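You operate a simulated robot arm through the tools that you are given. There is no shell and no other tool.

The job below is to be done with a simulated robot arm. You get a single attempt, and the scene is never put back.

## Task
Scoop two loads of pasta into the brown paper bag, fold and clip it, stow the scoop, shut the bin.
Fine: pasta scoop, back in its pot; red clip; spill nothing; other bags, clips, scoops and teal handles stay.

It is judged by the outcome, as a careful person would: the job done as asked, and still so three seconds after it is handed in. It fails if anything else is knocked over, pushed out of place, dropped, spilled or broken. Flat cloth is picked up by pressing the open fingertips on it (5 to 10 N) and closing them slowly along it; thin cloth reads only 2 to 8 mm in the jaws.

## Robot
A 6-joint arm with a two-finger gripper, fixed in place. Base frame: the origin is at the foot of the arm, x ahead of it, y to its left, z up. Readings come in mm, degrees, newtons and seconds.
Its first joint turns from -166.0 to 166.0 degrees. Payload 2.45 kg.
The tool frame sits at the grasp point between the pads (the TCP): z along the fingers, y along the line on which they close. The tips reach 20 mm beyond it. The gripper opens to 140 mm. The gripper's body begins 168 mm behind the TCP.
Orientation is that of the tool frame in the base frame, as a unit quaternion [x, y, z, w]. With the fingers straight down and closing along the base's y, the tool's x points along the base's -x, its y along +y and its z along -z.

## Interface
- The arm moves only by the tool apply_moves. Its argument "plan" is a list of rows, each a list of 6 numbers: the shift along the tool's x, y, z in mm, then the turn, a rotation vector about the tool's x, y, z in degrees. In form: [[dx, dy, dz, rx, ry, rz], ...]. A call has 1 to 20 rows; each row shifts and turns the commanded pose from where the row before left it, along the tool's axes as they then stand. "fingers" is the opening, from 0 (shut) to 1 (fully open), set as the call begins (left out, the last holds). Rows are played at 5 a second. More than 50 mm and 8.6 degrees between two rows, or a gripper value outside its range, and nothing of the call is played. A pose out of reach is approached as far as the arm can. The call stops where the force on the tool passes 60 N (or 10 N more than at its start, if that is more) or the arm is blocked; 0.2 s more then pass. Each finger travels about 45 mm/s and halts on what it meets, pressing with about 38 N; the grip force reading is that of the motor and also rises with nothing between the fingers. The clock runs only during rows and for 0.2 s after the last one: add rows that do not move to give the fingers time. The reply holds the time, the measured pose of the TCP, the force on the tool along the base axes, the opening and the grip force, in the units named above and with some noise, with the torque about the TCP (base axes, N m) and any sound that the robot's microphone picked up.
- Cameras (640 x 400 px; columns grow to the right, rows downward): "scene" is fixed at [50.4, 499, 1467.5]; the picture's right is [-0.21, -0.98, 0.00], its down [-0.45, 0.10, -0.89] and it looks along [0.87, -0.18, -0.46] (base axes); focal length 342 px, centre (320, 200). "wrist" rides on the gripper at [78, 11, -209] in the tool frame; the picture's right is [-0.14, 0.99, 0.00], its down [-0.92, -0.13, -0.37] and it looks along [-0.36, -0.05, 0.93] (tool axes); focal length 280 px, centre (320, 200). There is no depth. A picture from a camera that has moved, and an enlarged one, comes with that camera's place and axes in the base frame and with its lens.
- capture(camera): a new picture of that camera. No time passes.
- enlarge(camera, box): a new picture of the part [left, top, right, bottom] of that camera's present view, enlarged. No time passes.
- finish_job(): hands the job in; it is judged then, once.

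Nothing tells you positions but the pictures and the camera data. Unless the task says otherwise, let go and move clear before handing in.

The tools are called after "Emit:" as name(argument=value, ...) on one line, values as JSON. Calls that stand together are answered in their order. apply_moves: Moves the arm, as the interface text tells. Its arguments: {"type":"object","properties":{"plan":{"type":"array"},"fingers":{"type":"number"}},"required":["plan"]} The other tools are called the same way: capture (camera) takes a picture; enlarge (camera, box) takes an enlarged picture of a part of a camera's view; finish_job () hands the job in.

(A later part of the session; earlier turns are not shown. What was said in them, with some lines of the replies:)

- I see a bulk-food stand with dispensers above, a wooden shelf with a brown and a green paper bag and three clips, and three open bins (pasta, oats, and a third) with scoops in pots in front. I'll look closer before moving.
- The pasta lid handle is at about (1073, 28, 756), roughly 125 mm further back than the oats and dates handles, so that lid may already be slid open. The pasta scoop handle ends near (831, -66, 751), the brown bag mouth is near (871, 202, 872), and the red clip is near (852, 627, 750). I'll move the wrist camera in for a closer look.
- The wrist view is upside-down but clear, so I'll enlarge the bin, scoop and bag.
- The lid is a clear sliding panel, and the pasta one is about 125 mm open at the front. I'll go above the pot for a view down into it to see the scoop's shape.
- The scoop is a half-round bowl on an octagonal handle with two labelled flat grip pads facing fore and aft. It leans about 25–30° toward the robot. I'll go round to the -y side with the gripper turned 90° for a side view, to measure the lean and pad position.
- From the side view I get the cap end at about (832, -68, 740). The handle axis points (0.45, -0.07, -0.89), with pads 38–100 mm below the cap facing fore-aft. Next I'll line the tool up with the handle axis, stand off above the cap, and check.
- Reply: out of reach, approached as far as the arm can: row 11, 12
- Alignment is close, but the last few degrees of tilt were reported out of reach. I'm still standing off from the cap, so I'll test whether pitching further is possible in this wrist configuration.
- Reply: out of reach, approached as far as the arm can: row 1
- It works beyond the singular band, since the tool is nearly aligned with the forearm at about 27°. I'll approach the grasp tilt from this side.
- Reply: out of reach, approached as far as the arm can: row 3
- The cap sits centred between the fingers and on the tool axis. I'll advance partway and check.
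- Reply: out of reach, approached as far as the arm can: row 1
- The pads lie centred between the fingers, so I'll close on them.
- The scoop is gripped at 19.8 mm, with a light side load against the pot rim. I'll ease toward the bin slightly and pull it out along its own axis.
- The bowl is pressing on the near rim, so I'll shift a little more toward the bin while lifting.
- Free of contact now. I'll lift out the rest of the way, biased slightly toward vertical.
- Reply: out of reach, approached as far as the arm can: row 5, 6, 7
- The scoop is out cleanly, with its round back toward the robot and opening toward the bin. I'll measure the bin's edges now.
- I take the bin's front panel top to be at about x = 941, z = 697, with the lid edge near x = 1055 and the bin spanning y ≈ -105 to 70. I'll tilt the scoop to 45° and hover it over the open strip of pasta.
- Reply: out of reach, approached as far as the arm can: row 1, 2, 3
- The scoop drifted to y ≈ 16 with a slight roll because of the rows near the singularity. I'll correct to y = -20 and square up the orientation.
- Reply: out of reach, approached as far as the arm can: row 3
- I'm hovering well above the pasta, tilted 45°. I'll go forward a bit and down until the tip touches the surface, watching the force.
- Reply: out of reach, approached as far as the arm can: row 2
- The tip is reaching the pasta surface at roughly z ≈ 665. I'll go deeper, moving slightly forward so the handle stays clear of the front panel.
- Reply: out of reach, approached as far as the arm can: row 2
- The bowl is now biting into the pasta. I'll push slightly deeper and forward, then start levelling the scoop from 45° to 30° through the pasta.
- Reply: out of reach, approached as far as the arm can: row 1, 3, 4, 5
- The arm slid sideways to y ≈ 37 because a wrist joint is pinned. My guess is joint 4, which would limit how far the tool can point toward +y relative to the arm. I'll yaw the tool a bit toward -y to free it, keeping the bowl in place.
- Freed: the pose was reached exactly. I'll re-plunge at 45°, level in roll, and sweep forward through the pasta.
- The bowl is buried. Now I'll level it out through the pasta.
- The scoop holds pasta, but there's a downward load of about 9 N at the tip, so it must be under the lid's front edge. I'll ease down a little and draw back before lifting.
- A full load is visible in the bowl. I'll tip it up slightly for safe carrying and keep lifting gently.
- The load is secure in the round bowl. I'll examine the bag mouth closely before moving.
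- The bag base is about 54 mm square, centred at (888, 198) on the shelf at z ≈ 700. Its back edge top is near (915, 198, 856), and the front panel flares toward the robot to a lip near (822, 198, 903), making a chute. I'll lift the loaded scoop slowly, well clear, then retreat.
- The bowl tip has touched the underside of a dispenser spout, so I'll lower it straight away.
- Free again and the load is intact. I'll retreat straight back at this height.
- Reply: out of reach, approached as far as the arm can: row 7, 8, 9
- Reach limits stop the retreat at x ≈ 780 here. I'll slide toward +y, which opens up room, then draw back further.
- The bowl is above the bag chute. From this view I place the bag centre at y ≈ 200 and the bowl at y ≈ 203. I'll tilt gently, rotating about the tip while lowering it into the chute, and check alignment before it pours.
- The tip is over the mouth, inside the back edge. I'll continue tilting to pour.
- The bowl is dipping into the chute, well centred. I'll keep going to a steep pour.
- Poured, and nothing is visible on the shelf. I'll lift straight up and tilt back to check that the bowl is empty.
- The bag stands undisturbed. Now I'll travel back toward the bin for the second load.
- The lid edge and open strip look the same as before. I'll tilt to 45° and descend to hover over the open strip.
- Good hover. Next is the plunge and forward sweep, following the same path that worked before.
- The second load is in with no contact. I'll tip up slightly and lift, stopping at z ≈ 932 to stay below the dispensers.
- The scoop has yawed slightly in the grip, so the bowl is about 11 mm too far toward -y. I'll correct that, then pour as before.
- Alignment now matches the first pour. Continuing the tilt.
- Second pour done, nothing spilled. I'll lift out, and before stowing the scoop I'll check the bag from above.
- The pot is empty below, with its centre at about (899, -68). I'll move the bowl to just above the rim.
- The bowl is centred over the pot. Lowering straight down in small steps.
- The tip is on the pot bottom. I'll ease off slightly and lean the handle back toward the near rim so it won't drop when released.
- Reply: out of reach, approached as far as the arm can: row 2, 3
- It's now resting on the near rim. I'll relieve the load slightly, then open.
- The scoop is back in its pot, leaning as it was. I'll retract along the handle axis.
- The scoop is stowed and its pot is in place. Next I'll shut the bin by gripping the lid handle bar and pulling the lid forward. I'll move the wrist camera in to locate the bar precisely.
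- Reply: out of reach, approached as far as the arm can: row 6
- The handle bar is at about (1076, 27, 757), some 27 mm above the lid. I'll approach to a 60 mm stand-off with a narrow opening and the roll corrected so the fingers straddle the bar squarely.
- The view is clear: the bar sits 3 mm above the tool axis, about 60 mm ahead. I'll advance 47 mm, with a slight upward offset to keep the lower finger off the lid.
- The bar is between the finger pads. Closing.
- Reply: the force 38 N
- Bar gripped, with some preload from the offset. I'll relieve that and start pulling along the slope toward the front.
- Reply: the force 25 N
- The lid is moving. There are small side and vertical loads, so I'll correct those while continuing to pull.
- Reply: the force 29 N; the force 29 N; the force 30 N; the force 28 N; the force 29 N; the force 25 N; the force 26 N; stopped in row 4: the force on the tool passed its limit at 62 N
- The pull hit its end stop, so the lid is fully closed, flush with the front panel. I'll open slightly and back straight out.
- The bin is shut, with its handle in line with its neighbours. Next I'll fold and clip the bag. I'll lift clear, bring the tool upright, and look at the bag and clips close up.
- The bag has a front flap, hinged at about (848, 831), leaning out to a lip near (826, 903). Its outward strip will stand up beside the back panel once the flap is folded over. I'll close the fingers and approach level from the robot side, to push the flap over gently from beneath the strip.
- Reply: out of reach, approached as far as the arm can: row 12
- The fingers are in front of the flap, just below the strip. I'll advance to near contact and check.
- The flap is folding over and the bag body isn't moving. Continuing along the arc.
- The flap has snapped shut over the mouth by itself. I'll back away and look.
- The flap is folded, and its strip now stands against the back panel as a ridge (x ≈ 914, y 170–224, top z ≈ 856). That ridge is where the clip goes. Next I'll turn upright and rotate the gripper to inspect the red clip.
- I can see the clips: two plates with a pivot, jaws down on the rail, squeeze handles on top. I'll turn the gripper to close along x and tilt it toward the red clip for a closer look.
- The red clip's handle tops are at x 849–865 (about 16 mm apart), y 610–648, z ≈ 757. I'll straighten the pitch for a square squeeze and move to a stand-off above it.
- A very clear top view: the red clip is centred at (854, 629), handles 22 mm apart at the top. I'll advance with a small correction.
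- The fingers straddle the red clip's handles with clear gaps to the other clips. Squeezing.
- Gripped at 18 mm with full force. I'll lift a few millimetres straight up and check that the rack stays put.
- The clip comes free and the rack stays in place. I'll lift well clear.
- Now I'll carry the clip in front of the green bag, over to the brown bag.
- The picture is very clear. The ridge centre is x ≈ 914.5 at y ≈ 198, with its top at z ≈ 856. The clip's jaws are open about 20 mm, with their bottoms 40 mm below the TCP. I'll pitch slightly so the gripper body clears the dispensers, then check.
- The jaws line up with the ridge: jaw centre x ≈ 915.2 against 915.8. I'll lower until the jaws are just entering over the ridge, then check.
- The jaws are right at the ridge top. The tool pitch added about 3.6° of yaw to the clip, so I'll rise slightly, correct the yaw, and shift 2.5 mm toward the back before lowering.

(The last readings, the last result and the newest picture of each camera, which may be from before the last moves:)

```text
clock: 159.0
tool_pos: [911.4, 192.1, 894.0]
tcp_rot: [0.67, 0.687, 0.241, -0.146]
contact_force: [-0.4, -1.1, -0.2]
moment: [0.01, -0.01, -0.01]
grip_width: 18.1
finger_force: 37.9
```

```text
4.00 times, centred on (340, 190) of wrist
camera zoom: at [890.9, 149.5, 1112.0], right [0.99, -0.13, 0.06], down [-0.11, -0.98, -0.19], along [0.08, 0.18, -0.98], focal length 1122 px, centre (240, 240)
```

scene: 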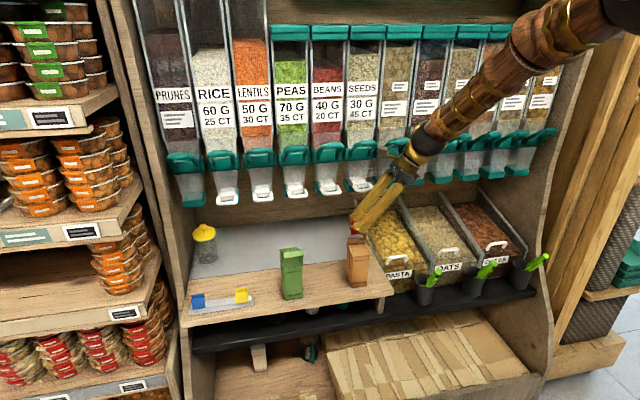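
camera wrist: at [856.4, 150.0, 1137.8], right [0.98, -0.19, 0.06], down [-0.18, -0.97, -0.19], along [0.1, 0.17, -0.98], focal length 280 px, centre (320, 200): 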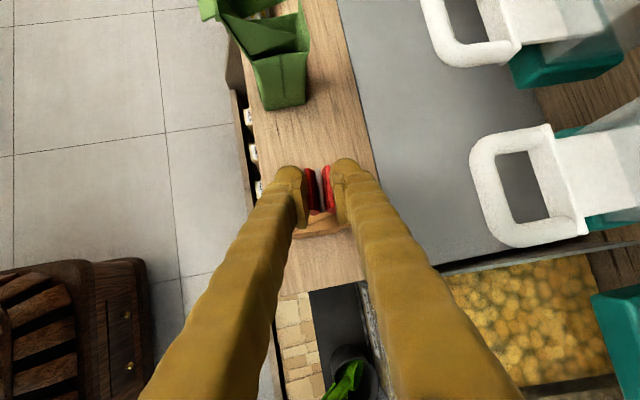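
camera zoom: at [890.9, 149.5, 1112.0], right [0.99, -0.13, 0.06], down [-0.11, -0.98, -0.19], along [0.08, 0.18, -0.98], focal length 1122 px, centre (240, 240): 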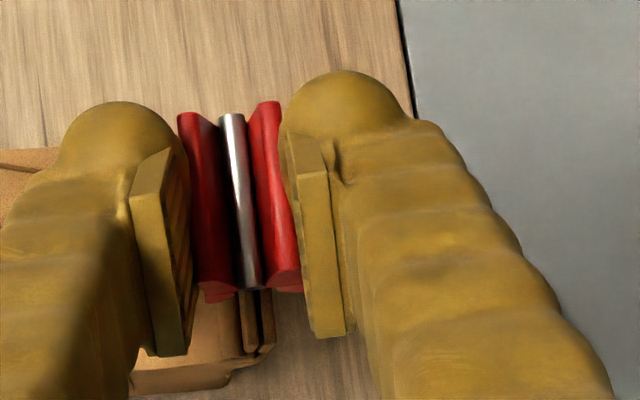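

Both jaw ends now straddle the ridge. I'll lower the last few millimetres.

Emit:
apply_moves(plan=[[-1.6, -0.6, 2.5, 0, 0, 0], [-1.6, -0.6, 2.5, 0, 0, 0], [0, 0, 0, 0, 0, 0]])

Emit:
enlarge(camera="scene", box=[340, 215, 380, 250])

Emit:
enlarge(camera="wrist", box=[280, 140, 400, 240])

```text
clock: 159.8
tool_pos: [911.0, 193.6, 888.4]
tcp_rot: [0.669, 0.688, 0.241, -0.146]
contact_force: [1.0, -0.2, 1.3]
moment: [0.07, -0.07, -0.06]
grip_width: 18.2
finger_force: 38.5
```

```text
11.43 times, centred on (360, 232) of scene
camera zoom: at [50.4, 499.0, 1467.5], right [-0.21, -0.98, 0.0], down [-0.45, 0.1, -0.89], along [0.87, -0.18, -0.46], focal length 3905 px, centre (-137, -171)
```

zoom: 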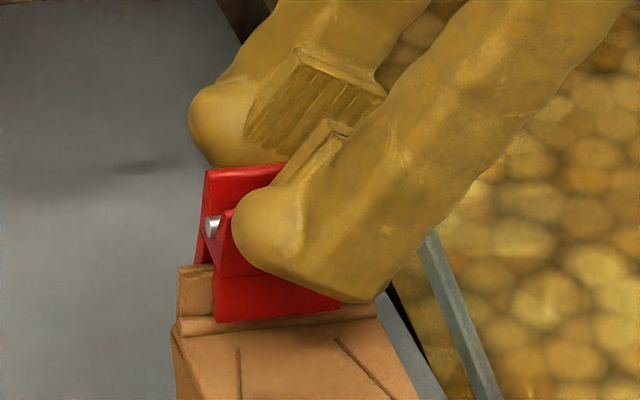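

```text
4.00 times, centred on (340, 190) of wrist
camera zoom: at [890.5, 149.1, 1106.2], right [0.99, -0.13, 0.06], down [-0.12, -0.97, -0.19], along [0.09, 0.18, -0.98], focal length 1122 px, centre (240, 240)
```

zoom: 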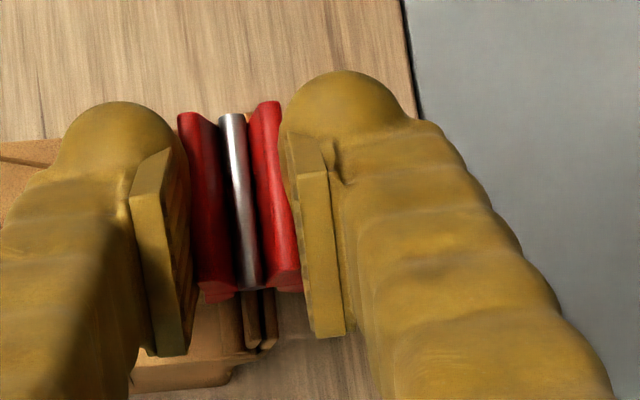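

The jaws are fully over the ridge, one on each side. I'll release the handles so the clip bites.

Emit:
apply_moves(plan=[[0, 0, 0, 0, 0, 0], [0, 0, 0, 0, 0, 0], [0, 0, 0, 0, 0, 0], [0, 0, 0, 0, 0, 0]], fingers=0.28)

Emit:
enlarge(camera="scene", box=[340, 215, 380, 250])

Emit:
enlarge(camera="wrist", box=[280, 140, 400, 240])

```text
clock: 160.8
tool_pos: [910.1, 192.0, 887.9]
tcp_rot: [0.669, 0.687, 0.241, -0.147]
contact_force: [-0.1, -0.3, -0.3]
moment: [0.0, 0.0, -0.01]
grip_width: 39.1
finger_force: 0.1
```

```text
11.43 times, centred on (360, 232) of scene
camera zoom: at [50.4, 499.0, 1467.5], right [-0.21, -0.98, 0.0], down [-0.45, 0.1, -0.89], along [0.87, -0.18, -0.46], focal length 3905 px, centre (-137, -171)
```

zoom: 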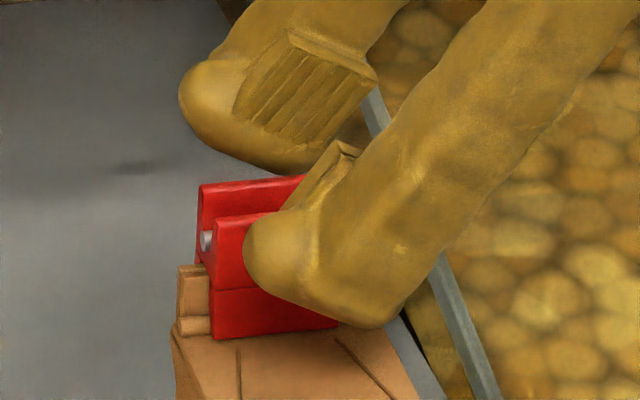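

```text
4.00 times, centred on (340, 190) of wrist
camera zoom: at [890.4, 149.1, 1106.1], right [0.99, -0.13, 0.06], down [-0.12, -0.98, -0.19], along [0.09, 0.18, -0.98], focal length 1122 px, centre (240, 240)
```

zoom: 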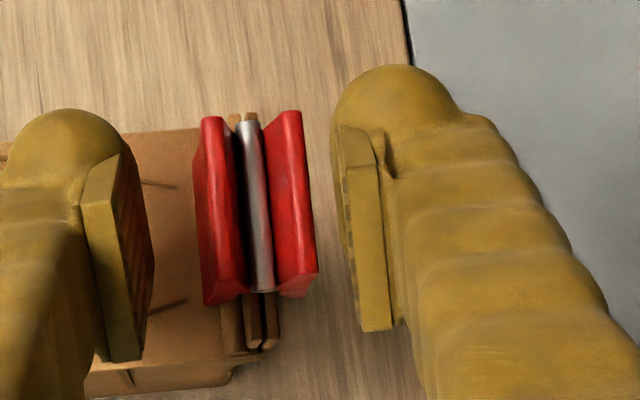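

The clip has clamped onto the ridge. I'll retract straight along the finger axis, so nothing new is swept.

Emit:
apply_moves(plan=[[0, 0, -6, 0, 0, 0], [0, 0, -10, 0, 0, 0], [0, 0, -14, 0, 0, 0], [0, 0, -15, 0, 0, 0], [0, 0, -15, 0, 0, 0], [0, -15, -2, 0, 0, 0], [0, -25, -3, 0, 0, 0], [0, -30, -4, 0, 0, 0], [0, -30, -4, 0, 0, 0], [0, 0, 0, 0, 0, 0]])

Emit:
capture(camera="scene")

Emit:
enlarge(camera="scene", box=[335, 215, 395, 295])

Emit:
enlarge(camera="scene", box=[340, 215, 380, 250])

Emit:
capture(camera="wrist")

```text
clock: 163.0
tool_pos: [802.0, 156.9, 931.9]
tcp_rot: [0.669, 0.687, 0.241, -0.147]
contact_force: [-0.2, -0.2, 0.1]
moment: [0.04, 0.01, -0.03]
grip_width: 39.4
finger_force: 0.1
```

```text
taken
```

scene: 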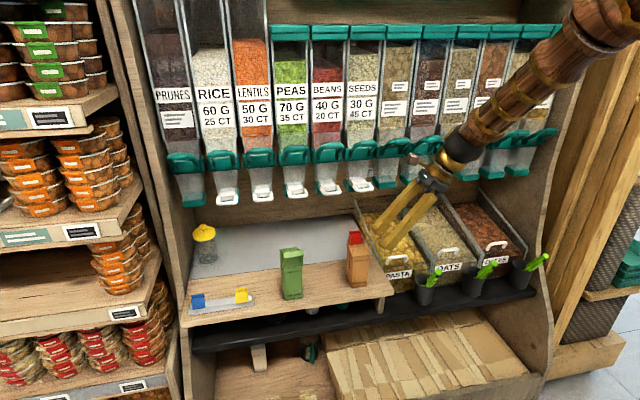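

```text
5.00 times, centred on (365, 255) of scene
camera zoom: at [50.4, 499.0, 1467.5], right [-0.21, -0.98, 0.0], down [-0.45, 0.1, -0.89], along [0.87, -0.18, -0.46], focal length 1709 px, centre (95, -75)
```

zoom: 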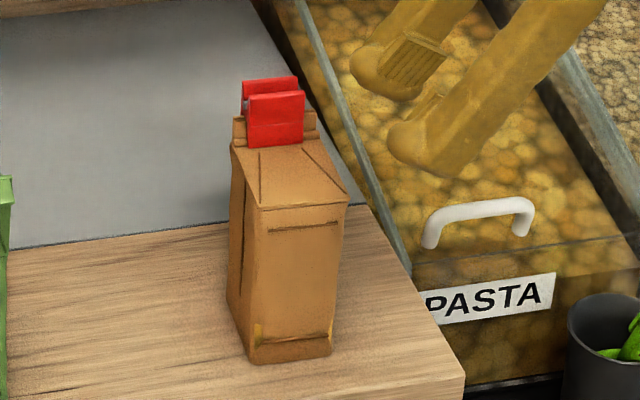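

```text
11.43 times, centred on (360, 232) of scene
camera zoom: at [50.4, 499.0, 1467.5], right [-0.21, -0.98, 0.0], down [-0.45, 0.1, -0.89], along [0.87, -0.18, -0.46], focal length 3905 px, centre (-137, -171)
```

zoom: 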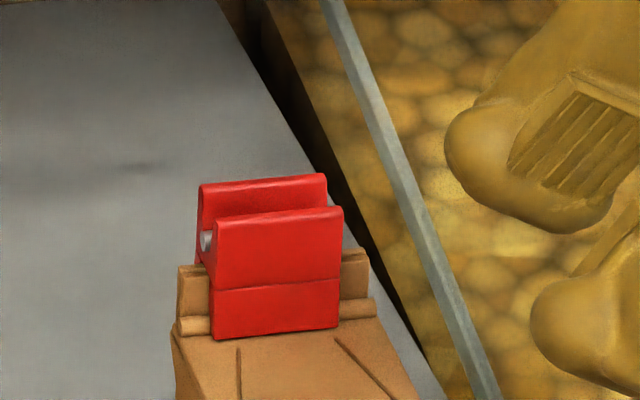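

```text
taken
camera wrist: at [782.1, 112.5, 1151.5], right [0.99, -0.13, 0.06], down [-0.12, -0.97, -0.19], along [0.08, 0.18, -0.98], focal length 280 px, centre (320, 200)
```

wrist: 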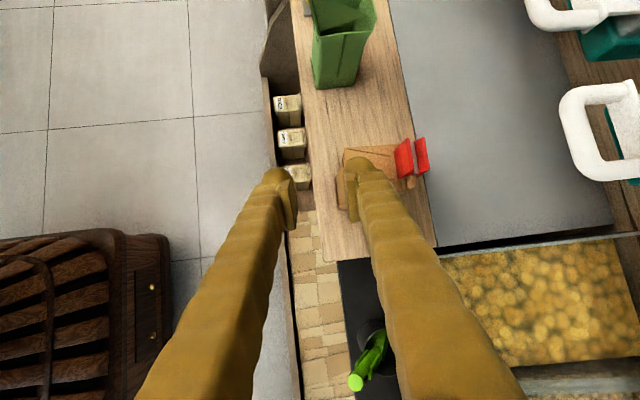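

The red clip is seated on the folded ridge and the bag is upright. I'll move the arm well clear and do a final check of the whole scene.

Emit:
apply_moves(plan=[[18, 4, -30, 0, 0, 0], [18, 4, -30, 0, 0, 0], [18, 4, -30, 0, 0, 0], [18, 4, -30, 0, 0, 0], [18, 4, -30, 0, 0, 0], [0, -30, 0, 0, 0, 0], [0, -30, 0, 0, 0, 0], [0, 0, 0, 0, 0, 0]])

Emit:
capture(camera="scene")

Emit:
enlarge(camera="scene", box=[350, 190, 550, 310])

Emit:
enlarge(camera="scene", box=[170, 210, 400, 354])

Emit:
capture(camera="wrist")

```text
clock: 164.8
tool_pos: [739.6, 152.7, 1104.0]
tcp_rot: [0.67, 0.687, 0.241, -0.146]
contact_force: [-0.1, 0.1, 0.6]
moment: [0.0, 0.0, -0.01]
grip_width: 39.1
finger_force: 0.1
```

```text
taken
```

scene: 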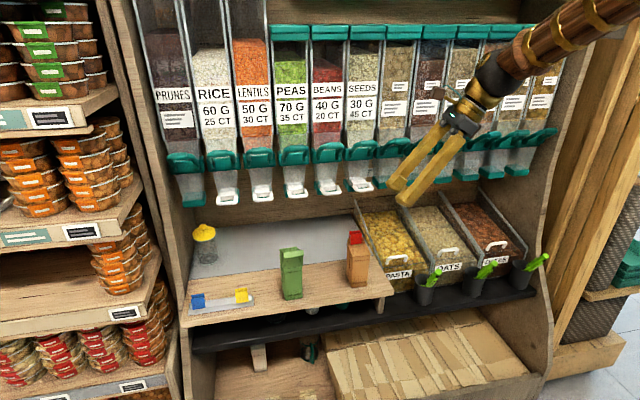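

```text
3.20 times, centred on (450, 250) of scene
camera zoom: at [50.4, 499.0, 1467.5], right [-0.21, -0.98, 0.0], down [-0.45, 0.1, -0.89], along [0.87, -0.18, -0.46], focal length 1094 px, centre (-96, 40)
```

zoom: 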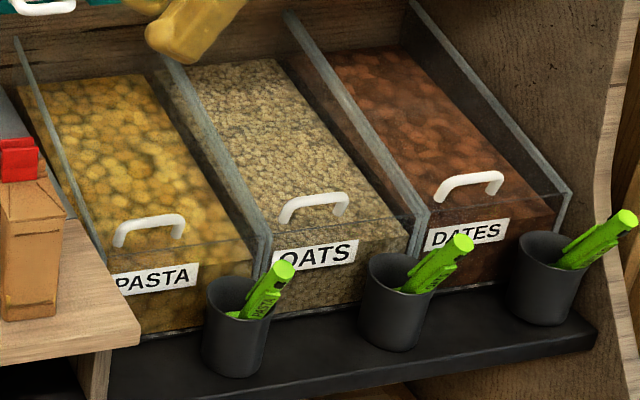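

```text
2.78 times, centred on (285, 282) of scene
camera zoom: at [50.4, 499.0, 1467.5], right [-0.21, -0.98, 0.0], down [-0.45, 0.1, -0.89], along [0.87, -0.18, -0.46], focal length 949 px, centre (417, -28)
```

zoom: 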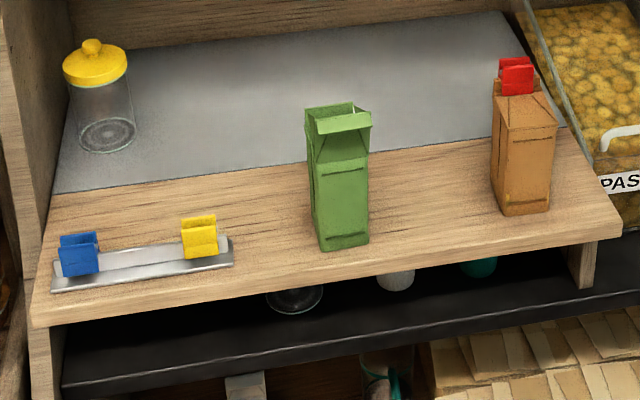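

```text
taken
camera wrist: at [718.4, 109.0, 1321.3], right [0.99, -0.13, 0.06], down [-0.12, -0.97, -0.19], along [0.08, 0.18, -0.98], focal length 280 px, centre (320, 200)
```

wrist: 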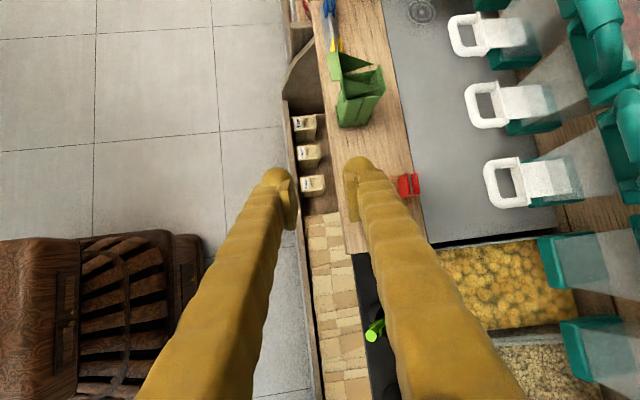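

Emit:
enlarge(camera="scene", box=[330, 120, 560, 210])

```text
2.78 times, centred on (445, 165) of scene
camera zoom: at [50.4, 499.0, 1467.5], right [-0.21, -0.98, 0.0], down [-0.45, 0.1, -0.89], along [0.87, -0.18, -0.46], focal length 951 px, centre (-28, 297)
```

zoom: 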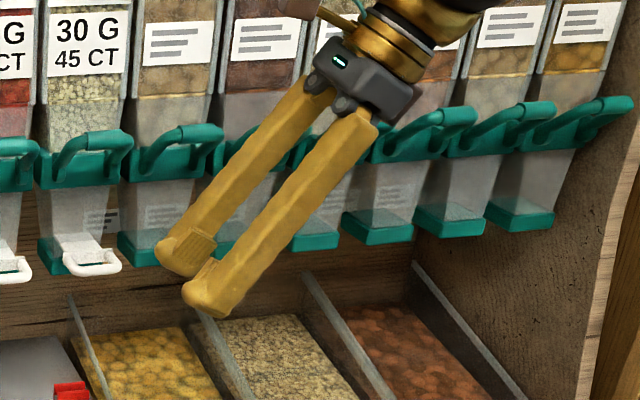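

The scene looks right: two loads are in the brown bag, which is folded and closed with the red clip. The pasta scoop is back in its pot and the pasta bin is shut. The teal handles, the other clips, scoops and green bag, and the jar are where they were, with nothing spilled. The arm is clear, so I'll hand it in.

Emit:
finish_job()

```text
The job is handed in.
```

The job is handed in, and the final pictures show everything done as asked:

- **Bag:** two scoops of pasta are in the brown paper bag. It is folded shut, closed with the red clip on the ridge, and standing upright.
- **Scoop:** the pasta scoop is back in its own pot, leaning as it was.
- **Bin:** I pulled the pasta lid forward to its stop, and its handle lines up with the other two.
- **Everything else:** I saw no spilled pasta. The green bag, blue and yellow clips, other scoops and teal handles look unmoved.

While lifting the first load, the scoop bumped the underside of one dispenser spout with about 12 N. I lowered it straight away; nothing spilled, and the dispenser looked undisturbed afterwards.
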